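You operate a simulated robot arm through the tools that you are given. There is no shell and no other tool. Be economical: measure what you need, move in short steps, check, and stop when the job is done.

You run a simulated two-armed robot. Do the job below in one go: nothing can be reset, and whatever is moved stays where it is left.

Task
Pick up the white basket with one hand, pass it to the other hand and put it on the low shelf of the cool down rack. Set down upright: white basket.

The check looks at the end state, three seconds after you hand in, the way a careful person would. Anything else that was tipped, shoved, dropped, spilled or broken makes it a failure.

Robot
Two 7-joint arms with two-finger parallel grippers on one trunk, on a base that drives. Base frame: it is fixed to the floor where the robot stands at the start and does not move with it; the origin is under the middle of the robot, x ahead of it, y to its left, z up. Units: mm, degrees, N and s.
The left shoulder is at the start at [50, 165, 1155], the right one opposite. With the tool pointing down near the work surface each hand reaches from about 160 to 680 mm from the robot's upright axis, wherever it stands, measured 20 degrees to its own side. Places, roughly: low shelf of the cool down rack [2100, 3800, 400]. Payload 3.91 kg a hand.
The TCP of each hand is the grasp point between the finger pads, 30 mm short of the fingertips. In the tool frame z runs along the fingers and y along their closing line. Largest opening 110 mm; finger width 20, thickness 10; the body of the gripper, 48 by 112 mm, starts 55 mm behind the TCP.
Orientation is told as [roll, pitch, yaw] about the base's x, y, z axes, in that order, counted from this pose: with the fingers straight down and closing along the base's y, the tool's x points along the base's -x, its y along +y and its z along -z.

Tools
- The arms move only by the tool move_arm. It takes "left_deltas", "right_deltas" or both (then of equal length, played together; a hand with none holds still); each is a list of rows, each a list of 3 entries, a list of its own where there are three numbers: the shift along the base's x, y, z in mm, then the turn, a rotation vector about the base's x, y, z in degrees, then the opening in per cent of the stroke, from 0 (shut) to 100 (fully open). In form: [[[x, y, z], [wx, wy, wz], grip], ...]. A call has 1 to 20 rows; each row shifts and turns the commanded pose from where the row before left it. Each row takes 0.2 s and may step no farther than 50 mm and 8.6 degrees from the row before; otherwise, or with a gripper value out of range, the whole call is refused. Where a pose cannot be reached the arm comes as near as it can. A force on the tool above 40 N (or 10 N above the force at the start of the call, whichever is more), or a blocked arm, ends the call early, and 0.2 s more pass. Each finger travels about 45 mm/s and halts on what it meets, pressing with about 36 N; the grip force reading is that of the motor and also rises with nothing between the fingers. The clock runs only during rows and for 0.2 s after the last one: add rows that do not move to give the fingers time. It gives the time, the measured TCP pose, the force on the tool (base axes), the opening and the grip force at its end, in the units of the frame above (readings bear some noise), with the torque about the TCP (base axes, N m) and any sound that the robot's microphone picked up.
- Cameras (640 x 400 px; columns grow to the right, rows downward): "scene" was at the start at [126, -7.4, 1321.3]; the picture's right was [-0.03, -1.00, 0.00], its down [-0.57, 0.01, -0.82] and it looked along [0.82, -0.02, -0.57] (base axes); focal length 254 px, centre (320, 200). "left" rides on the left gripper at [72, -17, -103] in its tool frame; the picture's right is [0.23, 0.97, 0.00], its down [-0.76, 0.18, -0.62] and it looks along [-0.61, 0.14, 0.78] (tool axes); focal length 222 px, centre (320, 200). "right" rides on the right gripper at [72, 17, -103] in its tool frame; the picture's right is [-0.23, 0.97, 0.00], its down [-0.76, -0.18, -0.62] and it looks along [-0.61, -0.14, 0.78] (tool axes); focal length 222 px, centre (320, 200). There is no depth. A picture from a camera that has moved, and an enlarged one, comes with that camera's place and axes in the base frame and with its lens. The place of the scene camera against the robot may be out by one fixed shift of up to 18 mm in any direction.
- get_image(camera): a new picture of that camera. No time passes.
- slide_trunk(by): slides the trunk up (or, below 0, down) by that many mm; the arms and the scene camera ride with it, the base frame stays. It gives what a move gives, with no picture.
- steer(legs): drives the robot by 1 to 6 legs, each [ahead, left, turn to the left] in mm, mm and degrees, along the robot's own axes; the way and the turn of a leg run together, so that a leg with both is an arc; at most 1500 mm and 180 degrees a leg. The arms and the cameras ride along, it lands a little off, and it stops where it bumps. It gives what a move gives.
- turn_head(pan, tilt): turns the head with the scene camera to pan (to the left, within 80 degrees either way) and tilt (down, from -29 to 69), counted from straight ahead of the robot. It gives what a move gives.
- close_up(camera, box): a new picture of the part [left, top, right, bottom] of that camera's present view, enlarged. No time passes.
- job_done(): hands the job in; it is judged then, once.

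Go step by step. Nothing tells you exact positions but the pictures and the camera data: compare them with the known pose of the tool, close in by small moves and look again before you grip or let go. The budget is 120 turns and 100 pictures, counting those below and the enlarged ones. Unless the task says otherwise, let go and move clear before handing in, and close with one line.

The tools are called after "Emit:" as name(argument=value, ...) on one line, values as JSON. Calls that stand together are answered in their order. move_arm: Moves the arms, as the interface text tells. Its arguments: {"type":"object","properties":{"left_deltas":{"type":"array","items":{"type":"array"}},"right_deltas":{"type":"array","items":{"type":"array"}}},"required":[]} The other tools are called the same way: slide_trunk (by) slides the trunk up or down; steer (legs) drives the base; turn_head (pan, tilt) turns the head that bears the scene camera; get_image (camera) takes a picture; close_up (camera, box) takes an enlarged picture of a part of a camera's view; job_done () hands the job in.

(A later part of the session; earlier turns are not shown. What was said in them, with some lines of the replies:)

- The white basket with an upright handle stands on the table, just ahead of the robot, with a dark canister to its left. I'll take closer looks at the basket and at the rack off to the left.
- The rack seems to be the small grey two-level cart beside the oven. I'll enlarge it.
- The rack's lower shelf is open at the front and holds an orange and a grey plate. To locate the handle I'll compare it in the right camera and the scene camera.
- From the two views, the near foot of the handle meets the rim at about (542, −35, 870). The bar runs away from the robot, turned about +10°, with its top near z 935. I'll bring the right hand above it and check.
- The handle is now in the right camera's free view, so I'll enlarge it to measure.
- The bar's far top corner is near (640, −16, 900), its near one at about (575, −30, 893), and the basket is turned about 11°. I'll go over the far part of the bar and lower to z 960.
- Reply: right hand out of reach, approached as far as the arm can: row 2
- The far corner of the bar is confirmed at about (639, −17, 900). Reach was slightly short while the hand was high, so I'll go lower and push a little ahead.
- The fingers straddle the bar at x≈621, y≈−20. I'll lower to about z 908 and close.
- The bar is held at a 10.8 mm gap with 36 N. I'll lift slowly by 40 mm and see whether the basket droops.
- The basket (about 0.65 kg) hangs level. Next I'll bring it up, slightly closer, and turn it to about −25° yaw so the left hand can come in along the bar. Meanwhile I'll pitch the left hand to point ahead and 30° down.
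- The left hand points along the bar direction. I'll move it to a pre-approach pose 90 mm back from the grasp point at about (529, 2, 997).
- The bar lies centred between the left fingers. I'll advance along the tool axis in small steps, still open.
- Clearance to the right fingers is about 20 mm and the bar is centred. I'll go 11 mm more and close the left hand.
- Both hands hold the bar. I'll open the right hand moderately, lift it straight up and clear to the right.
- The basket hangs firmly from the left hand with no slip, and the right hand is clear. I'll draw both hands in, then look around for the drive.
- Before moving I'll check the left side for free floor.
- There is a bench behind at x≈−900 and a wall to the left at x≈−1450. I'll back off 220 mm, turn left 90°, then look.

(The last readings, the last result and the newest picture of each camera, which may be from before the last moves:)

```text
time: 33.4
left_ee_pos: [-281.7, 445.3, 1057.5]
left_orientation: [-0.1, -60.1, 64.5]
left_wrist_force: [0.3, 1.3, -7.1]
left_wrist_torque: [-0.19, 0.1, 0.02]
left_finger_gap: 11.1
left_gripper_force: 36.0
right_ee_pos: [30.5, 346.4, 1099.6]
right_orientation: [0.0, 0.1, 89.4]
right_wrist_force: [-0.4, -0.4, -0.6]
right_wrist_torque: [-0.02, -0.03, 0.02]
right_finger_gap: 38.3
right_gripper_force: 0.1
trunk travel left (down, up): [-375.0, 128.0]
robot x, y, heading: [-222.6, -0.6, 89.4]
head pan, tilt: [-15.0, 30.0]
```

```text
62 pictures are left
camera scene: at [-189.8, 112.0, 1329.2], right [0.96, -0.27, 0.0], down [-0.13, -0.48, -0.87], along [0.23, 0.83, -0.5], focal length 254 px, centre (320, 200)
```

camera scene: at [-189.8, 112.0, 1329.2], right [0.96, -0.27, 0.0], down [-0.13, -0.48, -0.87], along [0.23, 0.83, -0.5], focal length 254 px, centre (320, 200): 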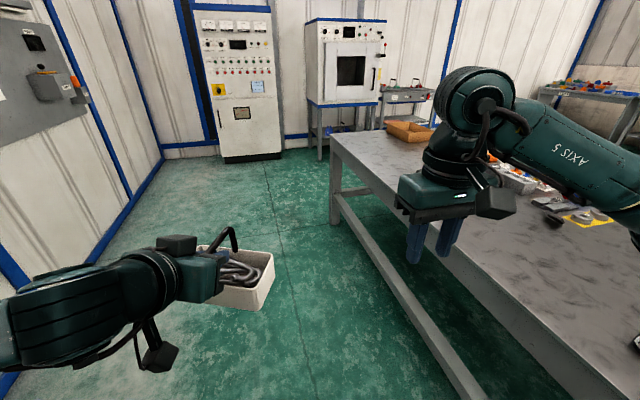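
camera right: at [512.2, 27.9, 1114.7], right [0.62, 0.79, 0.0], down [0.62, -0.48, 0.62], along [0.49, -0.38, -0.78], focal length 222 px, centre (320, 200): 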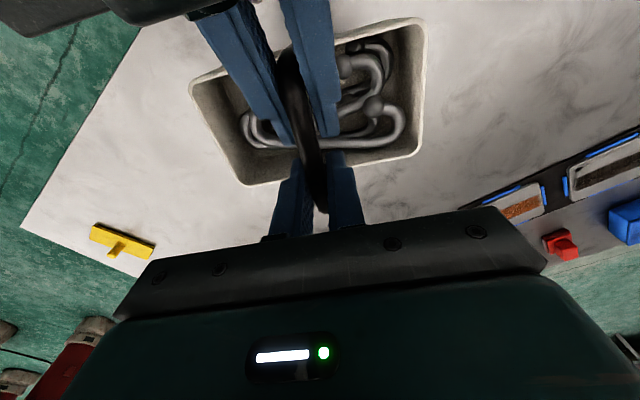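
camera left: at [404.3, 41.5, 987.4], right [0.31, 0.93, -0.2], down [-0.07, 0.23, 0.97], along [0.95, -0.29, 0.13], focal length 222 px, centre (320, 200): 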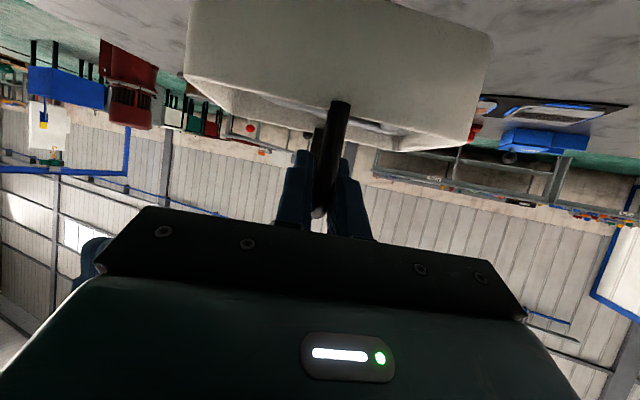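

The way ahead is clear. I'll drive ahead about 2400 mm, then slide right towards the rack front.

Emit:
steer(legs=[[1400, 0, 0.5], [1000, 0, 0], [0, -1200, 0]])

Emit:
turn_head(pan=-30, tilt=25)

Emit:
get_image(camera="scene")

```text
time: 55.2
left_ee_pos: [898.3, 2833.1, 1057.7]
left_orientation: [-0.1, -59.8, 64.3]
left_wrist_force: [0.3, 0.1, -6.4]
left_wrist_torque: [-0.14, 0.08, 0.01]
left_finger_gap: 10.7
left_gripper_force: 36.3
right_ee_pos: [1209.4, 2732.4, 1100.1]
right_orientation: [0.0, 0.1, 89.2]
right_wrist_force: [-0.1, -0.8, 0.0]
right_wrist_torque: [-0.02, -0.02, 0.0]
right_finger_gap: 38.3
right_gripper_force: 0.1
trunk travel left (down, up): [-375.0, 128.0]
robot x, y, heading: [955.2, 2382.7, 89.0]
head pan, tilt: [-15.0, 30.0]
```

```text
time: 56.0
left_ee_pos: [897.6, 2833.6, 1057.2]
left_orientation: [-0.1, -59.8, 64.3]
left_wrist_force: [0.9, 0.4, -6.2]
left_wrist_torque: [-0.15, 0.08, 0.0]
left_finger_gap: 10.5
left_gripper_force: 36.1
right_ee_pos: [1209.7, 2732.9, 1099.9]
right_orientation: [-0.1, 0.0, 89.2]
right_wrist_force: [0.1, -0.1, -0.5]
right_wrist_torque: [0.03, -0.02, -0.02]
right_finger_gap: 38.6
right_gripper_force: 0.0
trunk travel left (down, up): [-375.0, 128.0]
robot x, y, heading: [954.1, 2387.4, 89.2]
head pan, tilt: [-30.0, 25.0]
```

```text
61 pictures are left
camera scene: at [1012.0, 2490.6, 1337.1], right [0.86, -0.51, 0.0], down [-0.22, -0.36, -0.91], along [0.46, 0.78, -0.42], focal length 254 px, centre (320, 200)
```

scene: 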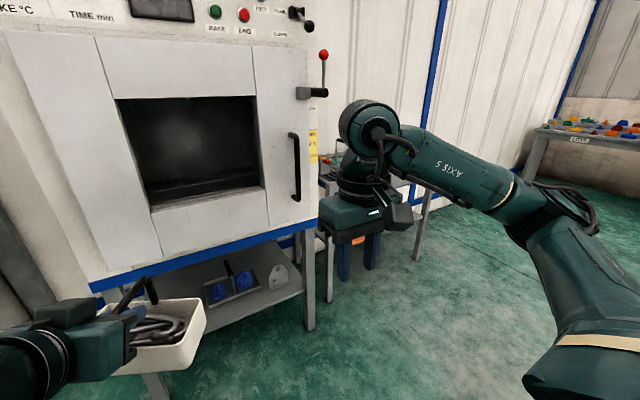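

The rack's front is at y≈3570, with legs at x≈1720 and 2570. I'll slide right to x≈2150 and look at its low shelf.

Emit:
steer(legs=[[0, -1200, 1]])

Emit:
turn_head(pan=0, tilt=35)

Emit:
get_image(camera="scene")

```text
time: 66.7
left_ee_pos: [2069.7, 2831.0, 1057.9]
left_orientation: [-0.1, -60.0, 65.9]
left_wrist_force: [0.6, 0.2, -5.7]
left_wrist_torque: [-0.14, 0.09, -0.02]
left_finger_gap: 10.8
left_gripper_force: 35.5
right_ee_pos: [2384.0, 2740.2, 1099.7]
right_orientation: [0.0, -0.2, 90.7]
right_wrist_force: [0.2, 1.1, 0.0]
right_wrist_torque: [-0.03, 0.0, 0.01]
right_finger_gap: 38.7
right_gripper_force: 0.0
trunk travel left (down, up): [-375.0, 128.0]
robot x, y, heading: [2140.2, 2386.4, 90.8]
head pan, tilt: [-30.0, 25.0]
```

```text
time: 67.6
left_ee_pos: [2070.5, 2831.5, 1056.9]
left_orientation: [-0.1, -59.9, 65.9]
left_wrist_force: [0.2, -0.6, -6.3]
left_wrist_torque: [-0.19, 0.04, -0.05]
left_finger_gap: 10.4
left_gripper_force: 35.8
right_ee_pos: [2384.7, 2739.3, 1100.9]
right_orientation: [0.0, 0.0, 90.8]
right_wrist_force: [-1.0, -0.4, -0.8]
right_wrist_torque: [0.0, 0.02, 0.02]
right_finger_gap: 38.2
right_gripper_force: 0.0
trunk travel left (down, up): [-375.0, 128.0]
robot x, y, heading: [2141.0, 2385.0, 90.9]
head pan, tilt: [0.0, 35.0]
```

```text
60 pictures are left
camera scene: at [2147.3, 2499.8, 1321.4], right [1.0, 0.01, 0.0], down [0.01, -0.57, -0.82], along [-0.01, 0.82, -0.57], focal length 254 px, centre (320, 200)
```

scene: 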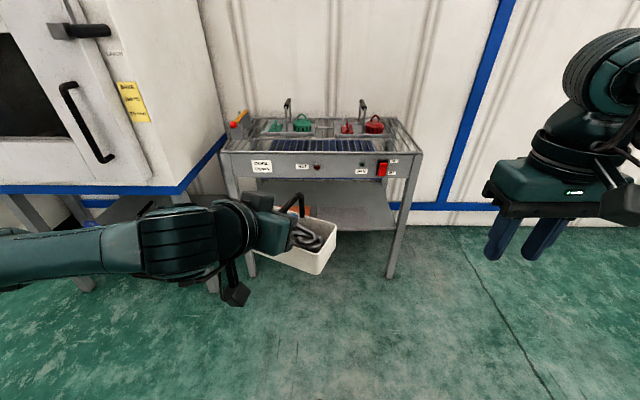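

The rack front edge is at y≈3555 with its top at z≈850 and the low shelf at about 370–400. I'll lower the trunk fully so I can see under the top and reach the shelf height.

Emit:
slide_trunk(by=-370)

Emit:
turn_head(pan=0, tilt=20)

Emit:
get_image(camera="scene")

```text
time: 71.2
left_ee_pos: [2070.6, 2831.2, 687.5]
left_orientation: [-0.1, -59.9, 65.8]
left_wrist_force: [0.5, 0.4, -6.6]
left_wrist_torque: [-0.15, 0.07, 0.0]
left_finger_gap: 11.0
left_gripper_force: 36.7
right_ee_pos: [2384.9, 2740.8, 730.2]
right_orientation: [0.0, -0.1, 90.8]
right_wrist_force: [0.4, 1.4, 1.0]
right_wrist_torque: [-0.02, -0.01, 0.06]
right_finger_gap: 38.7
right_gripper_force: 0.1
trunk travel left (down, up): [-5.0, 498.0]
robot x, y, heading: [2142.2, 2382.3, 90.7]
head pan, tilt: [0.0, 35.0]
```

```text
time: 72.0
left_ee_pos: [2070.5, 2831.7, 687.7]
left_orientation: [-0.2, -59.9, 65.9]
left_wrist_force: [-0.6, 0.4, -6.5]
left_wrist_torque: [-0.15, 0.09, -0.03]
left_finger_gap: 10.6
left_gripper_force: 36.2
right_ee_pos: [2383.7, 2739.2, 729.7]
right_orientation: [0.0, -0.1, 90.8]
right_wrist_force: [0.1, -0.2, 0.4]
right_wrist_torque: [-0.03, 0.03, 0.05]
right_finger_gap: 38.4
right_gripper_force: 0.1
trunk travel left (down, up): [-5.0, 498.0]
robot x, y, heading: [2140.6, 2386.6, 90.8]
head pan, tilt: [0.0, 20.0]
```

```text
59 pictures are left
camera scene: at [2147.2, 2504.7, 975.2], right [1.0, 0.01, 0.0], down [0.01, -0.34, -0.94], along [-0.01, 0.94, -0.34], focal length 254 px, centre (320, 200)
```

scene: 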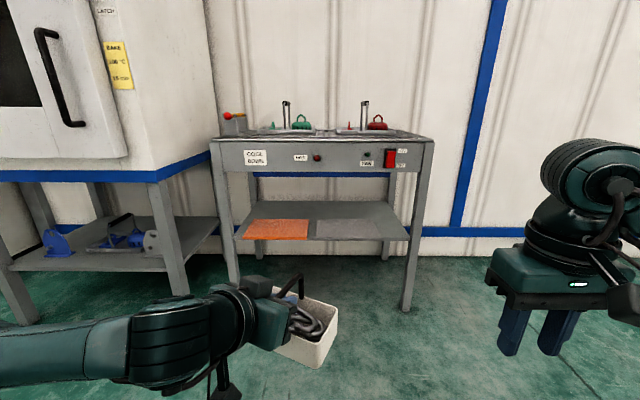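

Emit:
close_up(camera="scene", box=[200, 120, 450, 280])

```text
2.50 times, centred on (325, 200) of scene
camera zoom: at [2147.2, 2504.7, 975.2], right [1.0, 0.01, 0.0], down [0.01, -0.34, -0.94], along [-0.01, 0.94, -0.34], focal length 635 px, centre (308, 200)
```

zoom: 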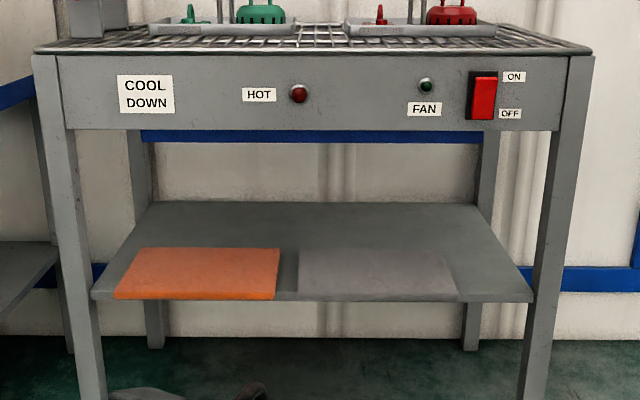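

The low shelf lies at z≈400, from y≈3560 to 4070, with an orange and a grey pad on its front half. I'll drive somewhat closer and examine the pads.

Emit:
steer(legs=[[330, -130, 0]])

Emit:
turn_head(pan=0, tilt=30)

Emit:
get_image(camera="scene")

Emit:
close_up(camera="scene", box=[200, 160, 420, 300])

```text
time: 74.3
left_ee_pos: [2197.6, 3169.3, 687.6]
left_orientation: [-0.1, -59.9, 65.7]
left_wrist_force: [-0.6, 0.1, -5.7]
left_wrist_torque: [-0.16, 0.05, 0.02]
left_finger_gap: 11.3
left_gripper_force: 36.2
right_ee_pos: [2510.7, 3072.7, 729.9]
right_orientation: [-0.1, 0.0, 90.6]
right_wrist_force: [0.0, 1.1, -0.4]
right_wrist_torque: [-0.05, -0.03, 0.01]
right_finger_gap: 38.4
right_gripper_force: 0.1
trunk travel left (down, up): [-5.0, 498.0]
robot x, y, heading: [2265.9, 2722.6, 90.6]
head pan, tilt: [0.0, 20.0]
```

```text
time: 75.0
left_ee_pos: [2197.6, 3167.8, 686.7]
left_orientation: [-0.1, -59.9, 65.6]
left_wrist_force: [0.4, -0.5, -5.9]
left_wrist_torque: [-0.16, 0.1, -0.03]
left_finger_gap: 10.7
left_gripper_force: 36.0
right_ee_pos: [2510.9, 3075.8, 730.4]
right_orientation: [0.0, 0.0, 90.5]
right_wrist_force: [-0.1, -0.5, 0.3]
right_wrist_torque: [0.01, 0.02, 0.02]
right_finger_gap: 38.8
right_gripper_force: 0.0
trunk travel left (down, up): [-5.0, 498.0]
robot x, y, heading: [2263.7, 2723.8, 90.5]
head pan, tilt: [0.0, 30.0]
```

```text
57 pictures are left
camera scene: at [2272.9, 2838.2, 959.2], right [1.0, 0.01, 0.0], down [0.0, -0.5, -0.87], along [-0.01, 0.87, -0.5], focal length 254 px, centre (320, 200)
```

scene: 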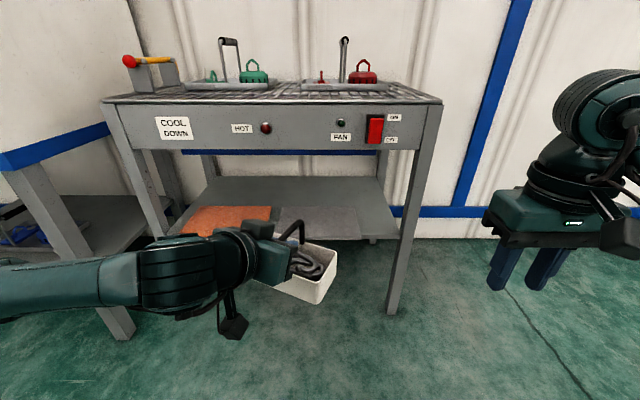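

```text
2.86 times, centred on (310, 230) of scene
camera zoom: at [2272.9, 2838.2, 959.2], right [1.0, 0.01, 0.0], down [0.0, -0.5, -0.87], along [-0.01, 0.87, -0.5], focal length 726 px, centre (349, 114)
```

zoom: 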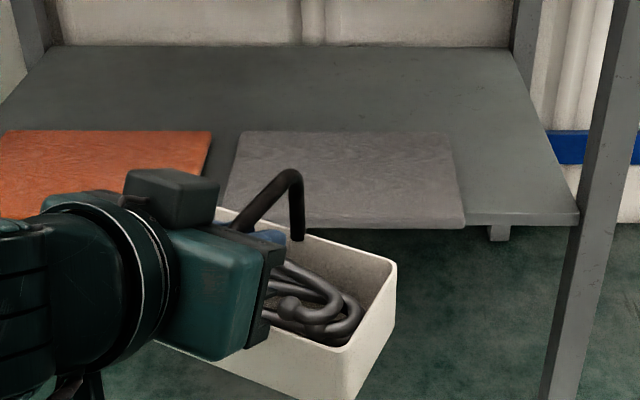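

The grey pad spans x≈2105–2408, y≈3545–3755 at about z 400, and I'll set the basket there. First, in free space, I'll square the basket to the rack, extend the left arm and lower to carrying height.

Emit:
move_arm(left_deltas=[[[0, 8, -10], [0, 0, 8.1], 0], [[0, 10, -14], [0, 0, 8.1], 0], [[0, 10, -14], [0, 0, 8.1], 0], [[0, 10, -16], [0, 0, 0], 0], [[0, 10, -16], [0, 0, 0], 0], [[0, 10, -16], [0, 0, 0], 0], [[0, 10, -16], [0, 0, 0], 0], [[0, 10, -16], [0, 0, 0], 0], [[0, 12, -16], [0, 0, 0], 0], [[0, 10, -13], [0, 0, 0], 0], [[0, 0, 0], [0, 0, 0], 0]])

Emit:
get_image(camera="scene")

Emit:
get_image(camera="left")

```text
time: 77.4
left_ee_pos: [2197.6, 3267.6, 539.2]
left_orientation: [0.0, -59.9, 89.9]
left_wrist_force: [0.0, 0.3, -6.5]
left_wrist_torque: [-0.17, -0.03, -0.01]
left_finger_gap: 10.8
left_gripper_force: 36.3
right_ee_pos: [2511.9, 3075.3, 731.0]
right_orientation: [-0.1, 0.0, 90.5]
right_wrist_force: [0.1, -0.1, -0.3]
right_wrist_torque: [0.0, -0.01, 0.05]
right_finger_gap: 38.4
right_gripper_force: 0.0
trunk travel left (down, up): [-5.0, 498.0]
robot x, y, heading: [2266.9, 2721.8, 90.4]
head pan, tilt: [0.0, 30.0]
```

```text
55 pictures are left
camera scene: at [2272.9, 2838.2, 959.2], right [1.0, 0.01, 0.0], down [0.0, -0.5, -0.87], along [-0.01, 0.87, -0.5], focal length 254 px, centre (320, 200)
```

scene: 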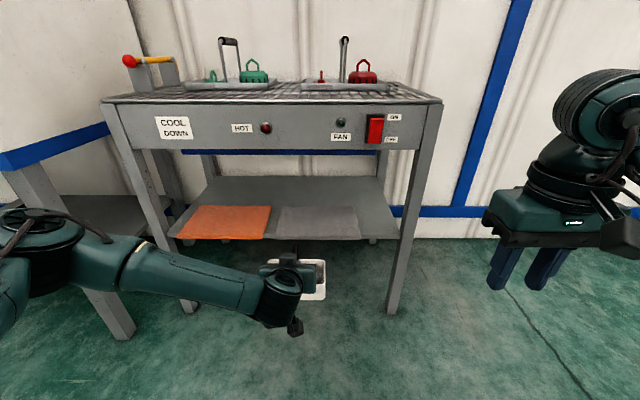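

```text
54 pictures are left
camera left: at [2214.4, 3142.4, 527.8], right [-0.97, -0.11, -0.2], down [-0.18, -0.16, 0.97], along [-0.14, 0.98, 0.13], focal length 222 px, centre (320, 200)
```

left: 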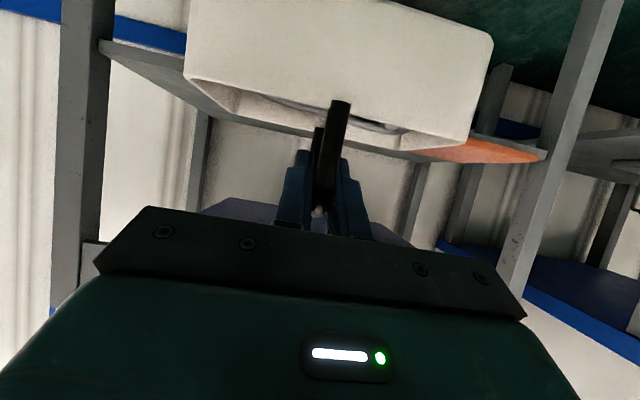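

The basket is square to the rack. The left elbow may come close to the rack's front panel when I drive in, so I'll check where it is.

Emit:
turn_head(pan=45, tilt=40)

Emit:
get_image(camera="scene")

```text
time: 78.5
left_ee_pos: [2197.5, 3267.9, 538.9]
left_orientation: [-0.1, -59.9, 89.9]
left_wrist_force: [0.5, 1.0, -6.3]
left_wrist_torque: [-0.17, 0.03, 0.02]
left_finger_gap: 11.0
left_gripper_force: 36.1
right_ee_pos: [2511.5, 3074.9, 730.6]
right_orientation: [0.1, 0.0, 90.5]
right_wrist_force: [-0.4, 0.2, 0.6]
right_wrist_torque: [0.02, -0.01, -0.01]
right_finger_gap: 38.3
right_gripper_force: 0.1
trunk travel left (down, up): [-5.0, 498.0]
robot x, y, heading: [2266.7, 2721.0, 90.6]
head pan, tilt: [45.0, 40.0]
```

```text
53 pictures are left
camera scene: at [2213.2, 2807.4, 943.8], right [0.7, 0.71, 0.0], down [0.46, -0.45, -0.77], along [-0.55, 0.54, -0.64], focal length 254 px, centre (320, 200)
```

scene: 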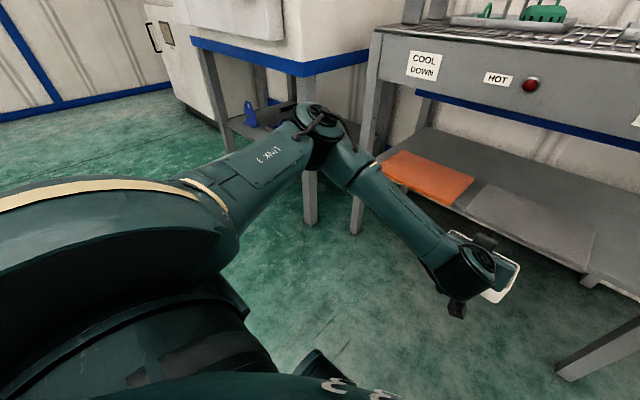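

The elbow is near (1950, 3070, 780), so a 300 mm advance leaves about 90 mm of room to the panel. I'll drive 300 ahead and 45 to the right, and check.

Emit:
steer(legs=[[200, -45, 0]])

Emit:
get_image(camera="scene")

Emit:
turn_head(pan=10, tilt=35)

Emit:
get_image(camera="scene")

Emit:
get_image(camera="left")

```text
time: 80.1
left_ee_pos: [2239.8, 3465.0, 538.8]
left_orientation: [-0.1, -60.0, 90.0]
left_wrist_force: [0.0, 0.7, -5.4]
left_wrist_torque: [-0.16, 0.0, 0.03]
left_finger_gap: 10.9
left_gripper_force: 36.2
right_ee_pos: [2553.2, 3272.5, 730.0]
right_orientation: [0.0, 0.0, 90.6]
right_wrist_force: [0.4, -0.6, 0.0]
right_wrist_torque: [0.0, 0.01, -0.01]
right_finger_gap: 38.4
right_gripper_force: 0.0
trunk travel left (down, up): [-5.0, 498.0]
robot x, y, heading: [2311.4, 2918.3, 90.8]
head pan, tilt: [45.0, 40.0]
```

```text
52 pictures are left
camera scene: at [2255.9, 3004.5, 943.8], right [0.7, 0.71, 0.0], down [0.46, -0.45, -0.77], along [-0.55, 0.54, -0.64], focal length 254 px, centre (320, 200)
```

scene: 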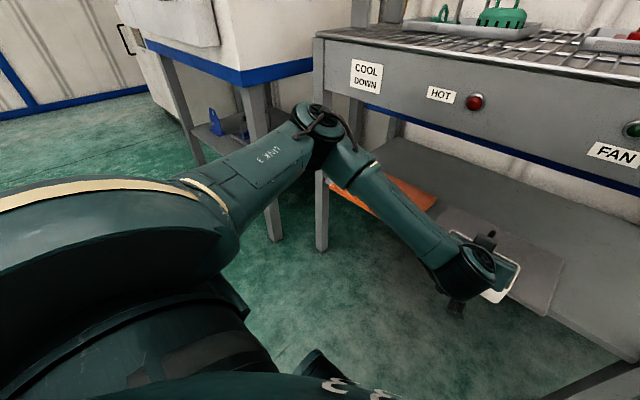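

```text
time: 81.1
left_ee_pos: [2240.6, 3464.6, 538.2]
left_orientation: [-0.2, -59.9, 89.9]
left_wrist_force: [-0.1, -0.3, -5.9]
left_wrist_torque: [-0.13, 0.0, 0.0]
left_finger_gap: 11.1
left_gripper_force: 36.0
right_ee_pos: [2552.8, 3272.7, 731.1]
right_orientation: [0.0, 0.0, 90.6]
right_wrist_force: [-0.2, -0.3, -1.2]
right_wrist_torque: [-0.04, 0.01, 0.01]
right_finger_gap: 38.5
right_gripper_force: 0.0
trunk travel left (down, up): [-5.0, 498.0]
robot x, y, heading: [2303.8, 2920.5, 90.2]
head pan, tilt: [10.0, 35.0]
```

```text
51 pictures are left
camera scene: at [2300.4, 3031.6, 951.4], right [0.98, 0.18, 0.0], down [0.11, -0.56, -0.82], along [-0.15, 0.8, -0.57], focal length 254 px, centre (320, 200)
```

scene: 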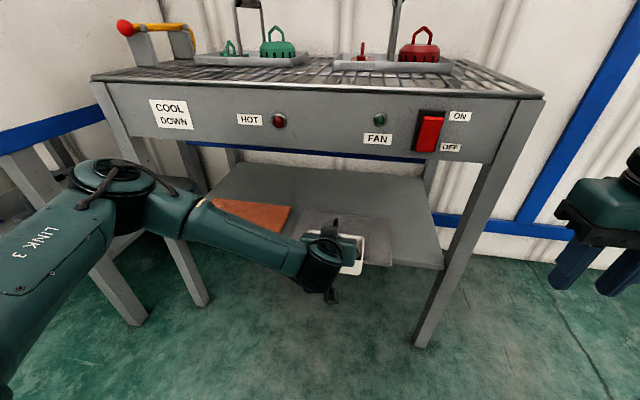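

```text
50 pictures are left
camera left: at [2256.6, 3339.5, 527.8], right [-0.97, -0.11, -0.2], down [-0.18, -0.16, 0.97], along [-0.14, 0.98, 0.13], focal length 222 px, centre (320, 200)
```

left: 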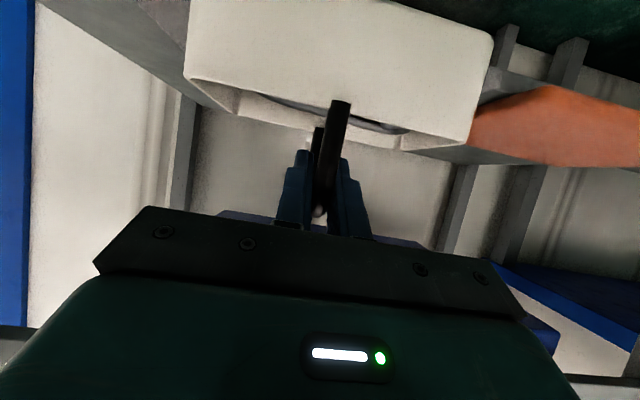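

The basket bottom is at about z 455, above the shelf at about 395, and lined up with the grey pad. I'll drive 100 mm more and check.

Emit:
steer(legs=[[100, 0, 0]])

Emit:
get_image(camera="scene")

Emit:
get_image(camera="left")

```text
time: 82.3
left_ee_pos: [2238.0, 3563.6, 539.8]
left_orientation: [-0.2, -59.8, 89.9]
left_wrist_force: [-0.8, -0.5, -5.6]
left_wrist_torque: [-0.18, 0.0, 0.03]
left_finger_gap: 10.8
left_gripper_force: 35.6
right_ee_pos: [2552.9, 3372.4, 730.3]
right_orientation: [-0.1, 0.0, 90.5]
right_wrist_force: [-0.5, -1.1, -0.5]
right_wrist_torque: [-0.02, -0.03, -0.02]
right_finger_gap: 38.6
right_gripper_force: 0.0
trunk travel left (down, up): [-5.0, 498.0]
robot x, y, heading: [2306.3, 3017.1, 90.3]
head pan, tilt: [10.0, 35.0]
```

```text
49 pictures are left
camera scene: at [2299.4, 3130.9, 951.4], right [0.98, 0.18, 0.0], down [0.11, -0.56, -0.82], along [-0.15, 0.8, -0.57], focal length 254 px, centre (320, 200)
```

scene: 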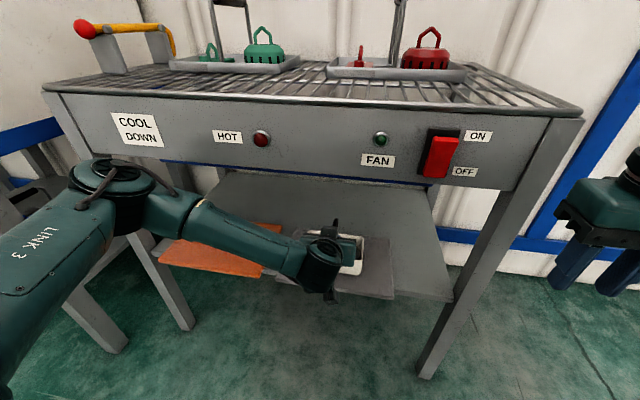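

```text
48 pictures are left
camera left: at [2255.5, 3438.7, 527.9], right [-0.97, -0.11, -0.2], down [-0.18, -0.16, 0.97], along [-0.14, 0.98, 0.13], focal length 222 px, centre (320, 200)
```

left: 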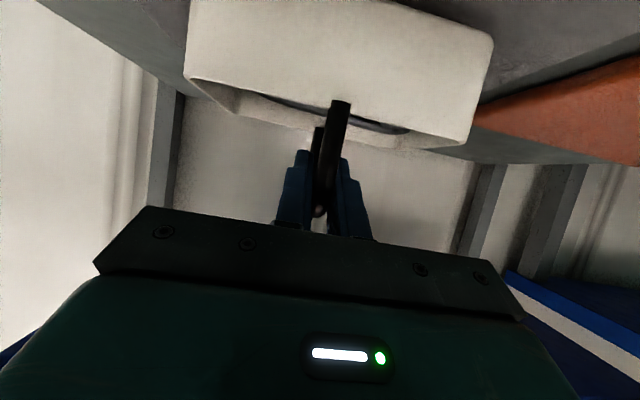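

The basket is over the pad's front. I'll extend the arm 45 mm more, then lower to a few millimetres above the pad.

Emit:
move_arm(left_deltas=[[[0, 15, 0], [0, 0, 0], 0], [[0, 15, 0], [0, 0, 0], 0], [[0, 15, 0], [0, 0, 0], 0], [[0, 0, -12], [0, 0, 0], 0], [[0, 0, -12], [0, 0, 0], 0], [[0, 0, -6], [0, 0, 0], 0], [[0, 0, 0], [0, 0, 0], 0]])

Emit:
get_image(camera="scene")

Emit:
get_image(camera="left")

```text
time: 83.9
left_ee_pos: [2239.0, 3609.3, 514.1]
left_orientation: [-0.3, -60.4, 90.0]
left_wrist_force: [2.5, 1.0, 25.7]
left_wrist_torque: [-0.22, 0.12, 0.03]
left_finger_gap: 10.8
left_gripper_force: 36.6
right_ee_pos: [2551.8, 3370.3, 732.4]
right_orientation: [0.0, -0.2, 90.6]
right_wrist_force: [-0.6, -0.1, 0.3]
right_wrist_torque: [-0.02, 0.01, 0.02]
right_finger_gap: 38.4
right_gripper_force: 0.1
trunk travel left (down, up): [-5.0, 498.0]
robot x, y, heading: [2306.7, 3022.4, 90.5]
head pan, tilt: [10.0, 35.0]
```

```text
47 pictures are left
camera scene: at [2299.7, 3129.0, 951.9], right [0.98, 0.18, 0.0], down [0.11, -0.56, -0.82], along [-0.15, 0.81, -0.57], focal length 254 px, centre (320, 200)
```

scene: 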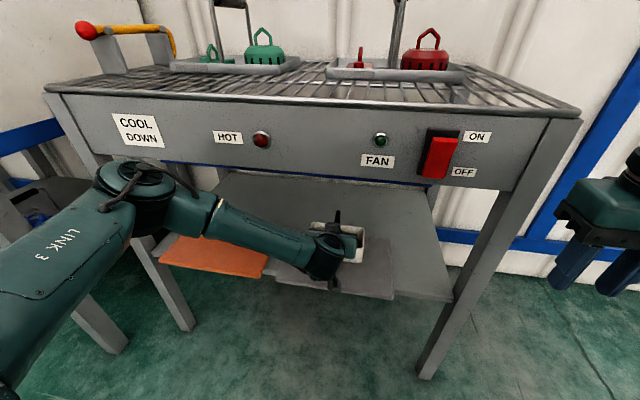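

```text
46 pictures are left
camera left: at [2256.7, 3484.5, 501.5], right [-0.97, -0.11, -0.2], down [-0.18, -0.17, 0.97], along [-0.14, 0.98, 0.14], focal length 222 px, centre (320, 200)
```

left: 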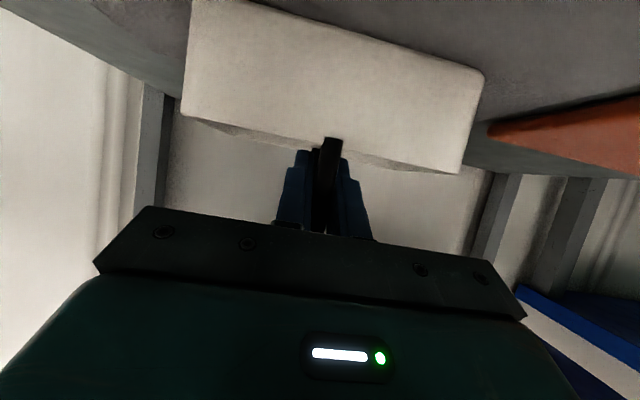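

It touched sooner than expected (about +30 N), and the basket shifted a little in the grip. I'll look closely before doing anything else.

Emit:
close_up(camera="scene", box=[260, 190, 420, 310])

Emit:
close_up(camera="left", box=[140, 0, 540, 240])

```text
3.33 times, centred on (340, 250) of scene
camera zoom: at [2299.7, 3129.0, 951.9], right [0.98, 0.18, 0.0], down [0.11, -0.56, -0.82], along [-0.15, 0.81, -0.57], focal length 847 px, centre (253, 33)
```

zoom: 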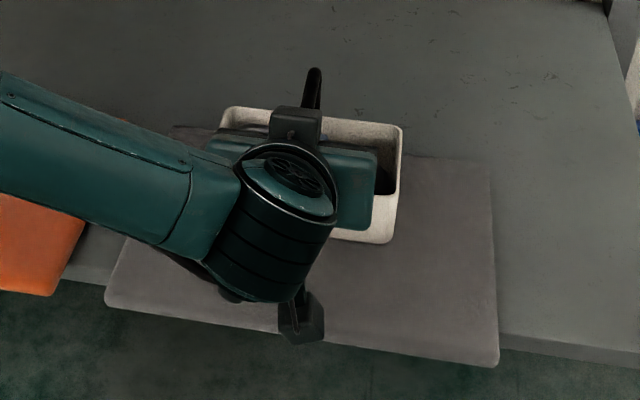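

```text
1.60 times, centred on (340, 120) of left
camera zoom: at [2256.7, 3484.5, 501.5], right [-0.97, -0.11, -0.2], down [-0.18, -0.17, 0.97], along [-0.14, 0.98, 0.14], focal length 355 px, centre (288, 328)
```

zoom: 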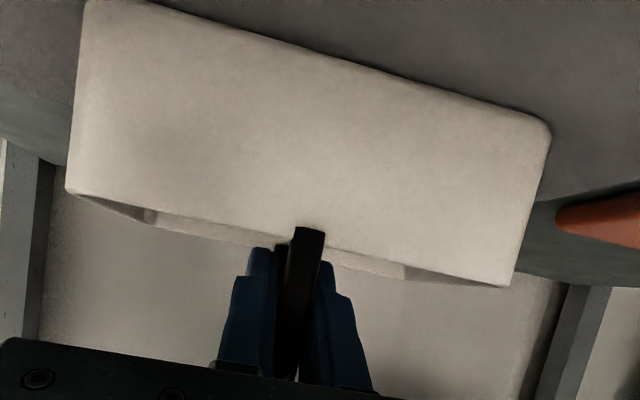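

From the left camera geometry the pad top comes out nearer z 430, so the basket is standing flat on the pad with the bar pushed a little up in the fingers. I'll ease the pressure upward a few millimetres while watching the force.

Emit:
move_arm(left_deltas=[[[0, 0, 3], [0, 0, 0], 0], [[0, 0, 2], [0, 0, 0], 0], [[0, 0, 0], [0, 0, 0], 0]])

Emit:
close_up(camera="left", box=[140, 0, 540, 240])

```text
time: 84.7
left_ee_pos: [2239.1, 3609.0, 513.8]
left_orientation: [0.1, -59.6, 89.9]
left_wrist_force: [2.7, 2.1, 5.1]
left_wrist_torque: [0.68, 0.05, -0.04]
left_finger_gap: 11.0
left_gripper_force: 35.8
right_ee_pos: [2552.4, 3372.2, 730.7]
right_orientation: [0.0, -0.1, 90.6]
right_wrist_force: [0.2, 0.6, -0.4]
right_wrist_torque: [0.01, 0.02, 0.0]
right_finger_gap: 38.3
right_gripper_force: 0.2
trunk travel left (down, up): [-5.0, 498.0]
robot x, y, heading: [2307.8, 3019.6, 90.6]
head pan, tilt: [10.0, 35.0]
```

```text
1.60 times, centred on (340, 120) of left
camera zoom: at [2255.5, 3482.9, 502.5], right [-0.97, -0.11, -0.2], down [-0.18, -0.15, 0.97], along [-0.14, 0.98, 0.13], focal length 355 px, centre (288, 328)
```

zoom: 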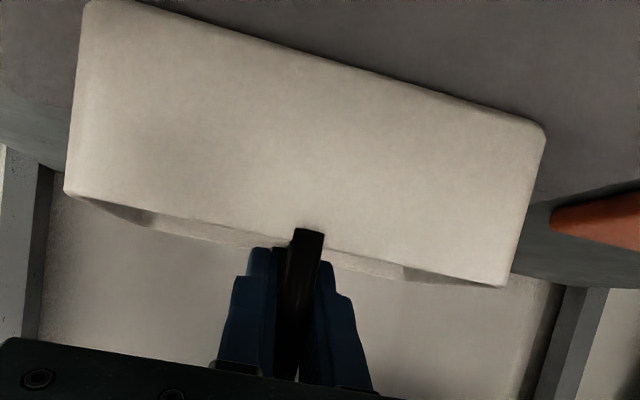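

The force has dropped to about 5 N up and the basket stands flat. I'll open the left fingers and let it settle, then look.

Emit:
move_arm(left_deltas=[[[0, 0, 0], [0, 0, 0], 15], [[0, 0, 0], [0, 0, 0], 25], [[0, 0, 0], [0, 0, 0], 40], [[0, 0, 0], [0, 0, 0], 50], [[0, 0, 0], [0, 0, 0], 50]])

Emit:
get_image(camera="left")

Emit:
close_up(camera="scene", box=[260, 190, 420, 310])

```text
time: 85.9
left_ee_pos: [2239.1, 3609.8, 514.7]
left_orientation: [-0.1, -59.8, 89.9]
left_wrist_force: [0.6, 0.3, -0.4]
left_wrist_torque: [0.03, 0.0, -0.02]
left_finger_gap: 54.8
left_gripper_force: 0.1
right_ee_pos: [2552.3, 3371.3, 730.3]
right_orientation: [0.1, 0.0, 90.6]
right_wrist_force: [0.0, 0.9, -0.6]
right_wrist_torque: [-0.02, 0.02, 0.01]
right_finger_gap: 38.6
right_gripper_force: 0.1
trunk travel left (down, up): [-5.0, 498.0]
robot x, y, heading: [2305.0, 3019.3, 90.8]
head pan, tilt: [10.0, 35.0]
```

```text
42 pictures are left
camera left: at [2255.7, 3483.8, 503.4], right [-0.97, -0.11, -0.2], down [-0.18, -0.16, 0.97], along [-0.14, 0.98, 0.13], focal length 222 px, centre (320, 200)
```

left: 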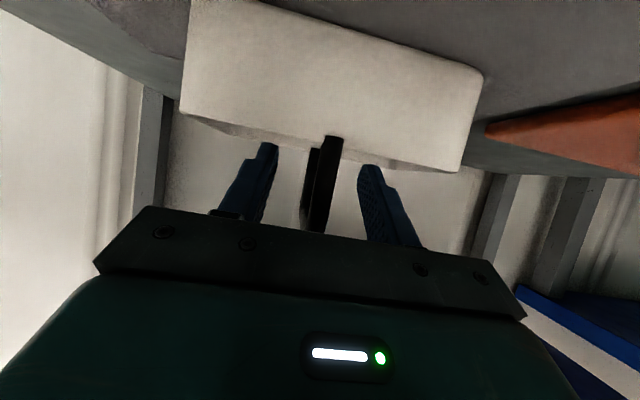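

```text
3.33 times, centred on (340, 250) of scene
camera zoom: at [2299.4, 3130.6, 951.5], right [0.98, 0.18, 0.0], down [0.11, -0.56, -0.82], along [-0.15, 0.81, -0.57], focal length 847 px, centre (253, 33)
```

zoom: 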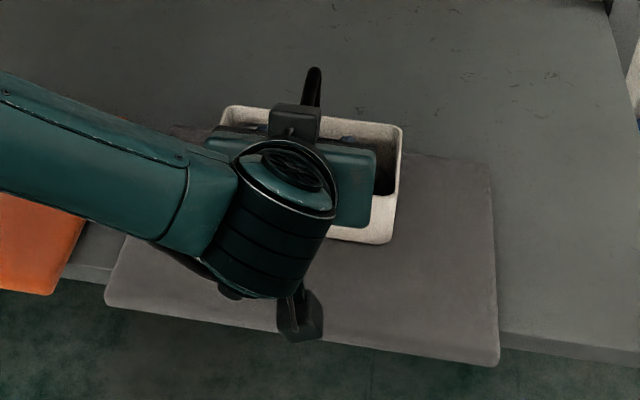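

The basket stands free on the shelf. I'll withdraw the left hand straight back along the tool axis.

Emit:
move_arm(left_deltas=[[[0, -10, 6], [0, 0, 0], 50], [[0, -14, 8], [0, 0, 0], 50], [[0, -17, 10], [0, 0, 0], 50], [[0, -17, 10], [0, 0, 0], 50], [[0, -20, 11], [0, 0, 0], 50], [[0, -25, 10], [0, 0, 0], 50], [[0, -25, 5], [0, 0, 0], 50], [[0, -25, 0], [0, 0, 0], 50]])

Emit:
get_image(camera="left")

Emit:
get_image(camera="scene")

```text
time: 87.7
left_ee_pos: [2240.1, 3455.5, 573.6]
left_orientation: [-0.1, -59.9, 90.0]
left_wrist_force: [0.4, 0.3, 0.1]
left_wrist_torque: [-0.02, 0.0, 0.0]
left_finger_gap: 55.2
left_gripper_force: 0.1
right_ee_pos: [2552.1, 3370.6, 730.0]
right_orientation: [0.0, 0.0, 90.6]
right_wrist_force: [0.6, 0.7, 0.0]
right_wrist_torque: [0.01, -0.03, 0.01]
right_finger_gap: 38.4
right_gripper_force: 0.0
trunk travel left (down, up): [-5.0, 498.0]
robot x, y, heading: [2307.4, 3020.5, 90.7]
head pan, tilt: [10.0, 35.0]
```

```text
40 pictures are left
camera left: at [2256.6, 3330.0, 562.3], right [-0.97, -0.11, -0.2], down [-0.18, -0.16, 0.97], along [-0.14, 0.98, 0.13], focal length 222 px, centre (320, 200)
```

left: 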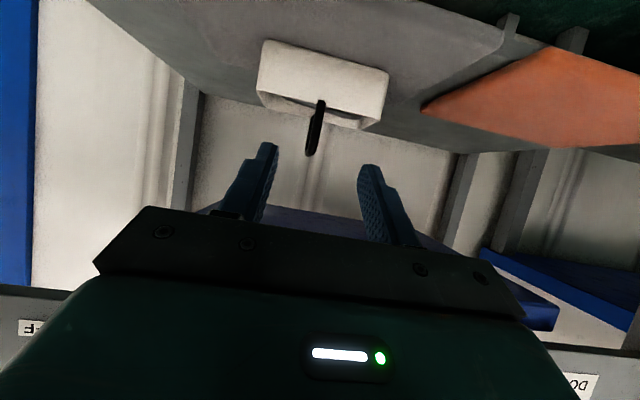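

```text
39 pictures are left
camera scene: at [2299.4, 3130.6, 951.5], right [0.98, 0.18, 0.0], down [0.11, -0.56, -0.82], along [-0.15, 0.81, -0.57], focal length 254 px, centre (320, 200)
```

scene: 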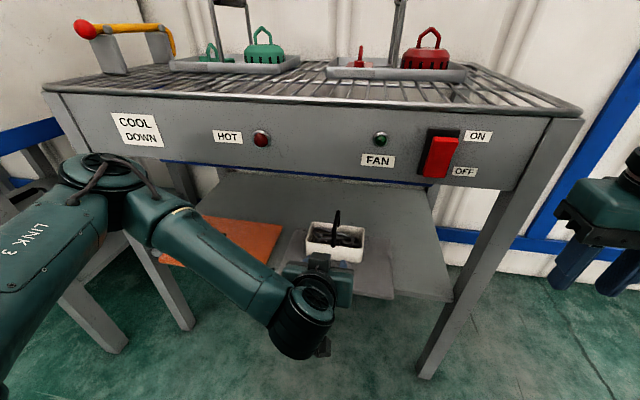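

The basket stands upright on the shelf. I'll back straight off and take a last look.

Emit:
steer(legs=[[-350, 0, 0]])

Emit:
close_up(camera="scene", box=[180, 120, 440, 290])

```text
time: 90.0
left_ee_pos: [2243.4, 3097.1, 573.9]
left_orientation: [-0.1, -59.9, 89.8]
left_wrist_force: [0.7, -0.3, -0.4]
left_wrist_torque: [0.03, 0.0, 0.0]
left_finger_gap: 54.8
left_gripper_force: 0.1
right_ee_pos: [2556.1, 3012.2, 730.8]
right_orientation: [0.0, 0.0, 90.5]
right_wrist_force: [0.0, 0.1, 0.6]
right_wrist_torque: [-0.03, 0.0, 0.03]
right_finger_gap: 38.5
right_gripper_force: 0.1
trunk travel left (down, up): [-5.0, 498.0]
robot x, y, heading: [2313.5, 2656.6, 90.5]
head pan, tilt: [10.0, 35.0]
```

```text
2.35 times, centred on (310, 205) of scene
camera zoom: at [2303.2, 2771.3, 951.5], right [0.98, 0.18, 0.0], down [0.1, -0.56, -0.82], along [-0.15, 0.81, -0.57], focal length 598 px, centre (344, 188)
```

zoom: 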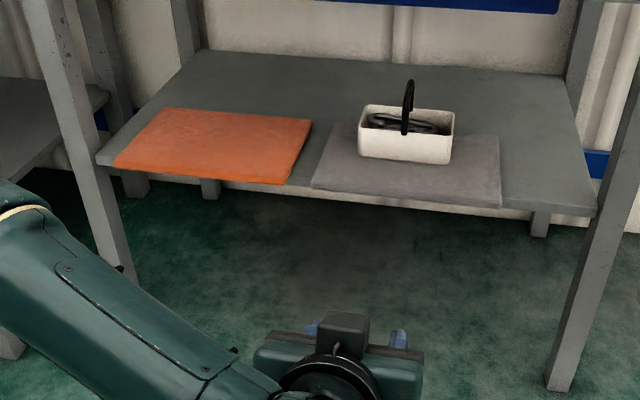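

The basket stands flat and upright on the low shelf with its contents inside, and both hands are clear. I'm handing in.

Emit:
job_done()

```text
The job is handed in.
```

I picked up the white basket with the right hand, passed it to the left, and set it down upright on the low shelf of the cool down rack. It stands on the grey pad on that shelf with its contents still inside, and I saw nothing else moved or knocked over.
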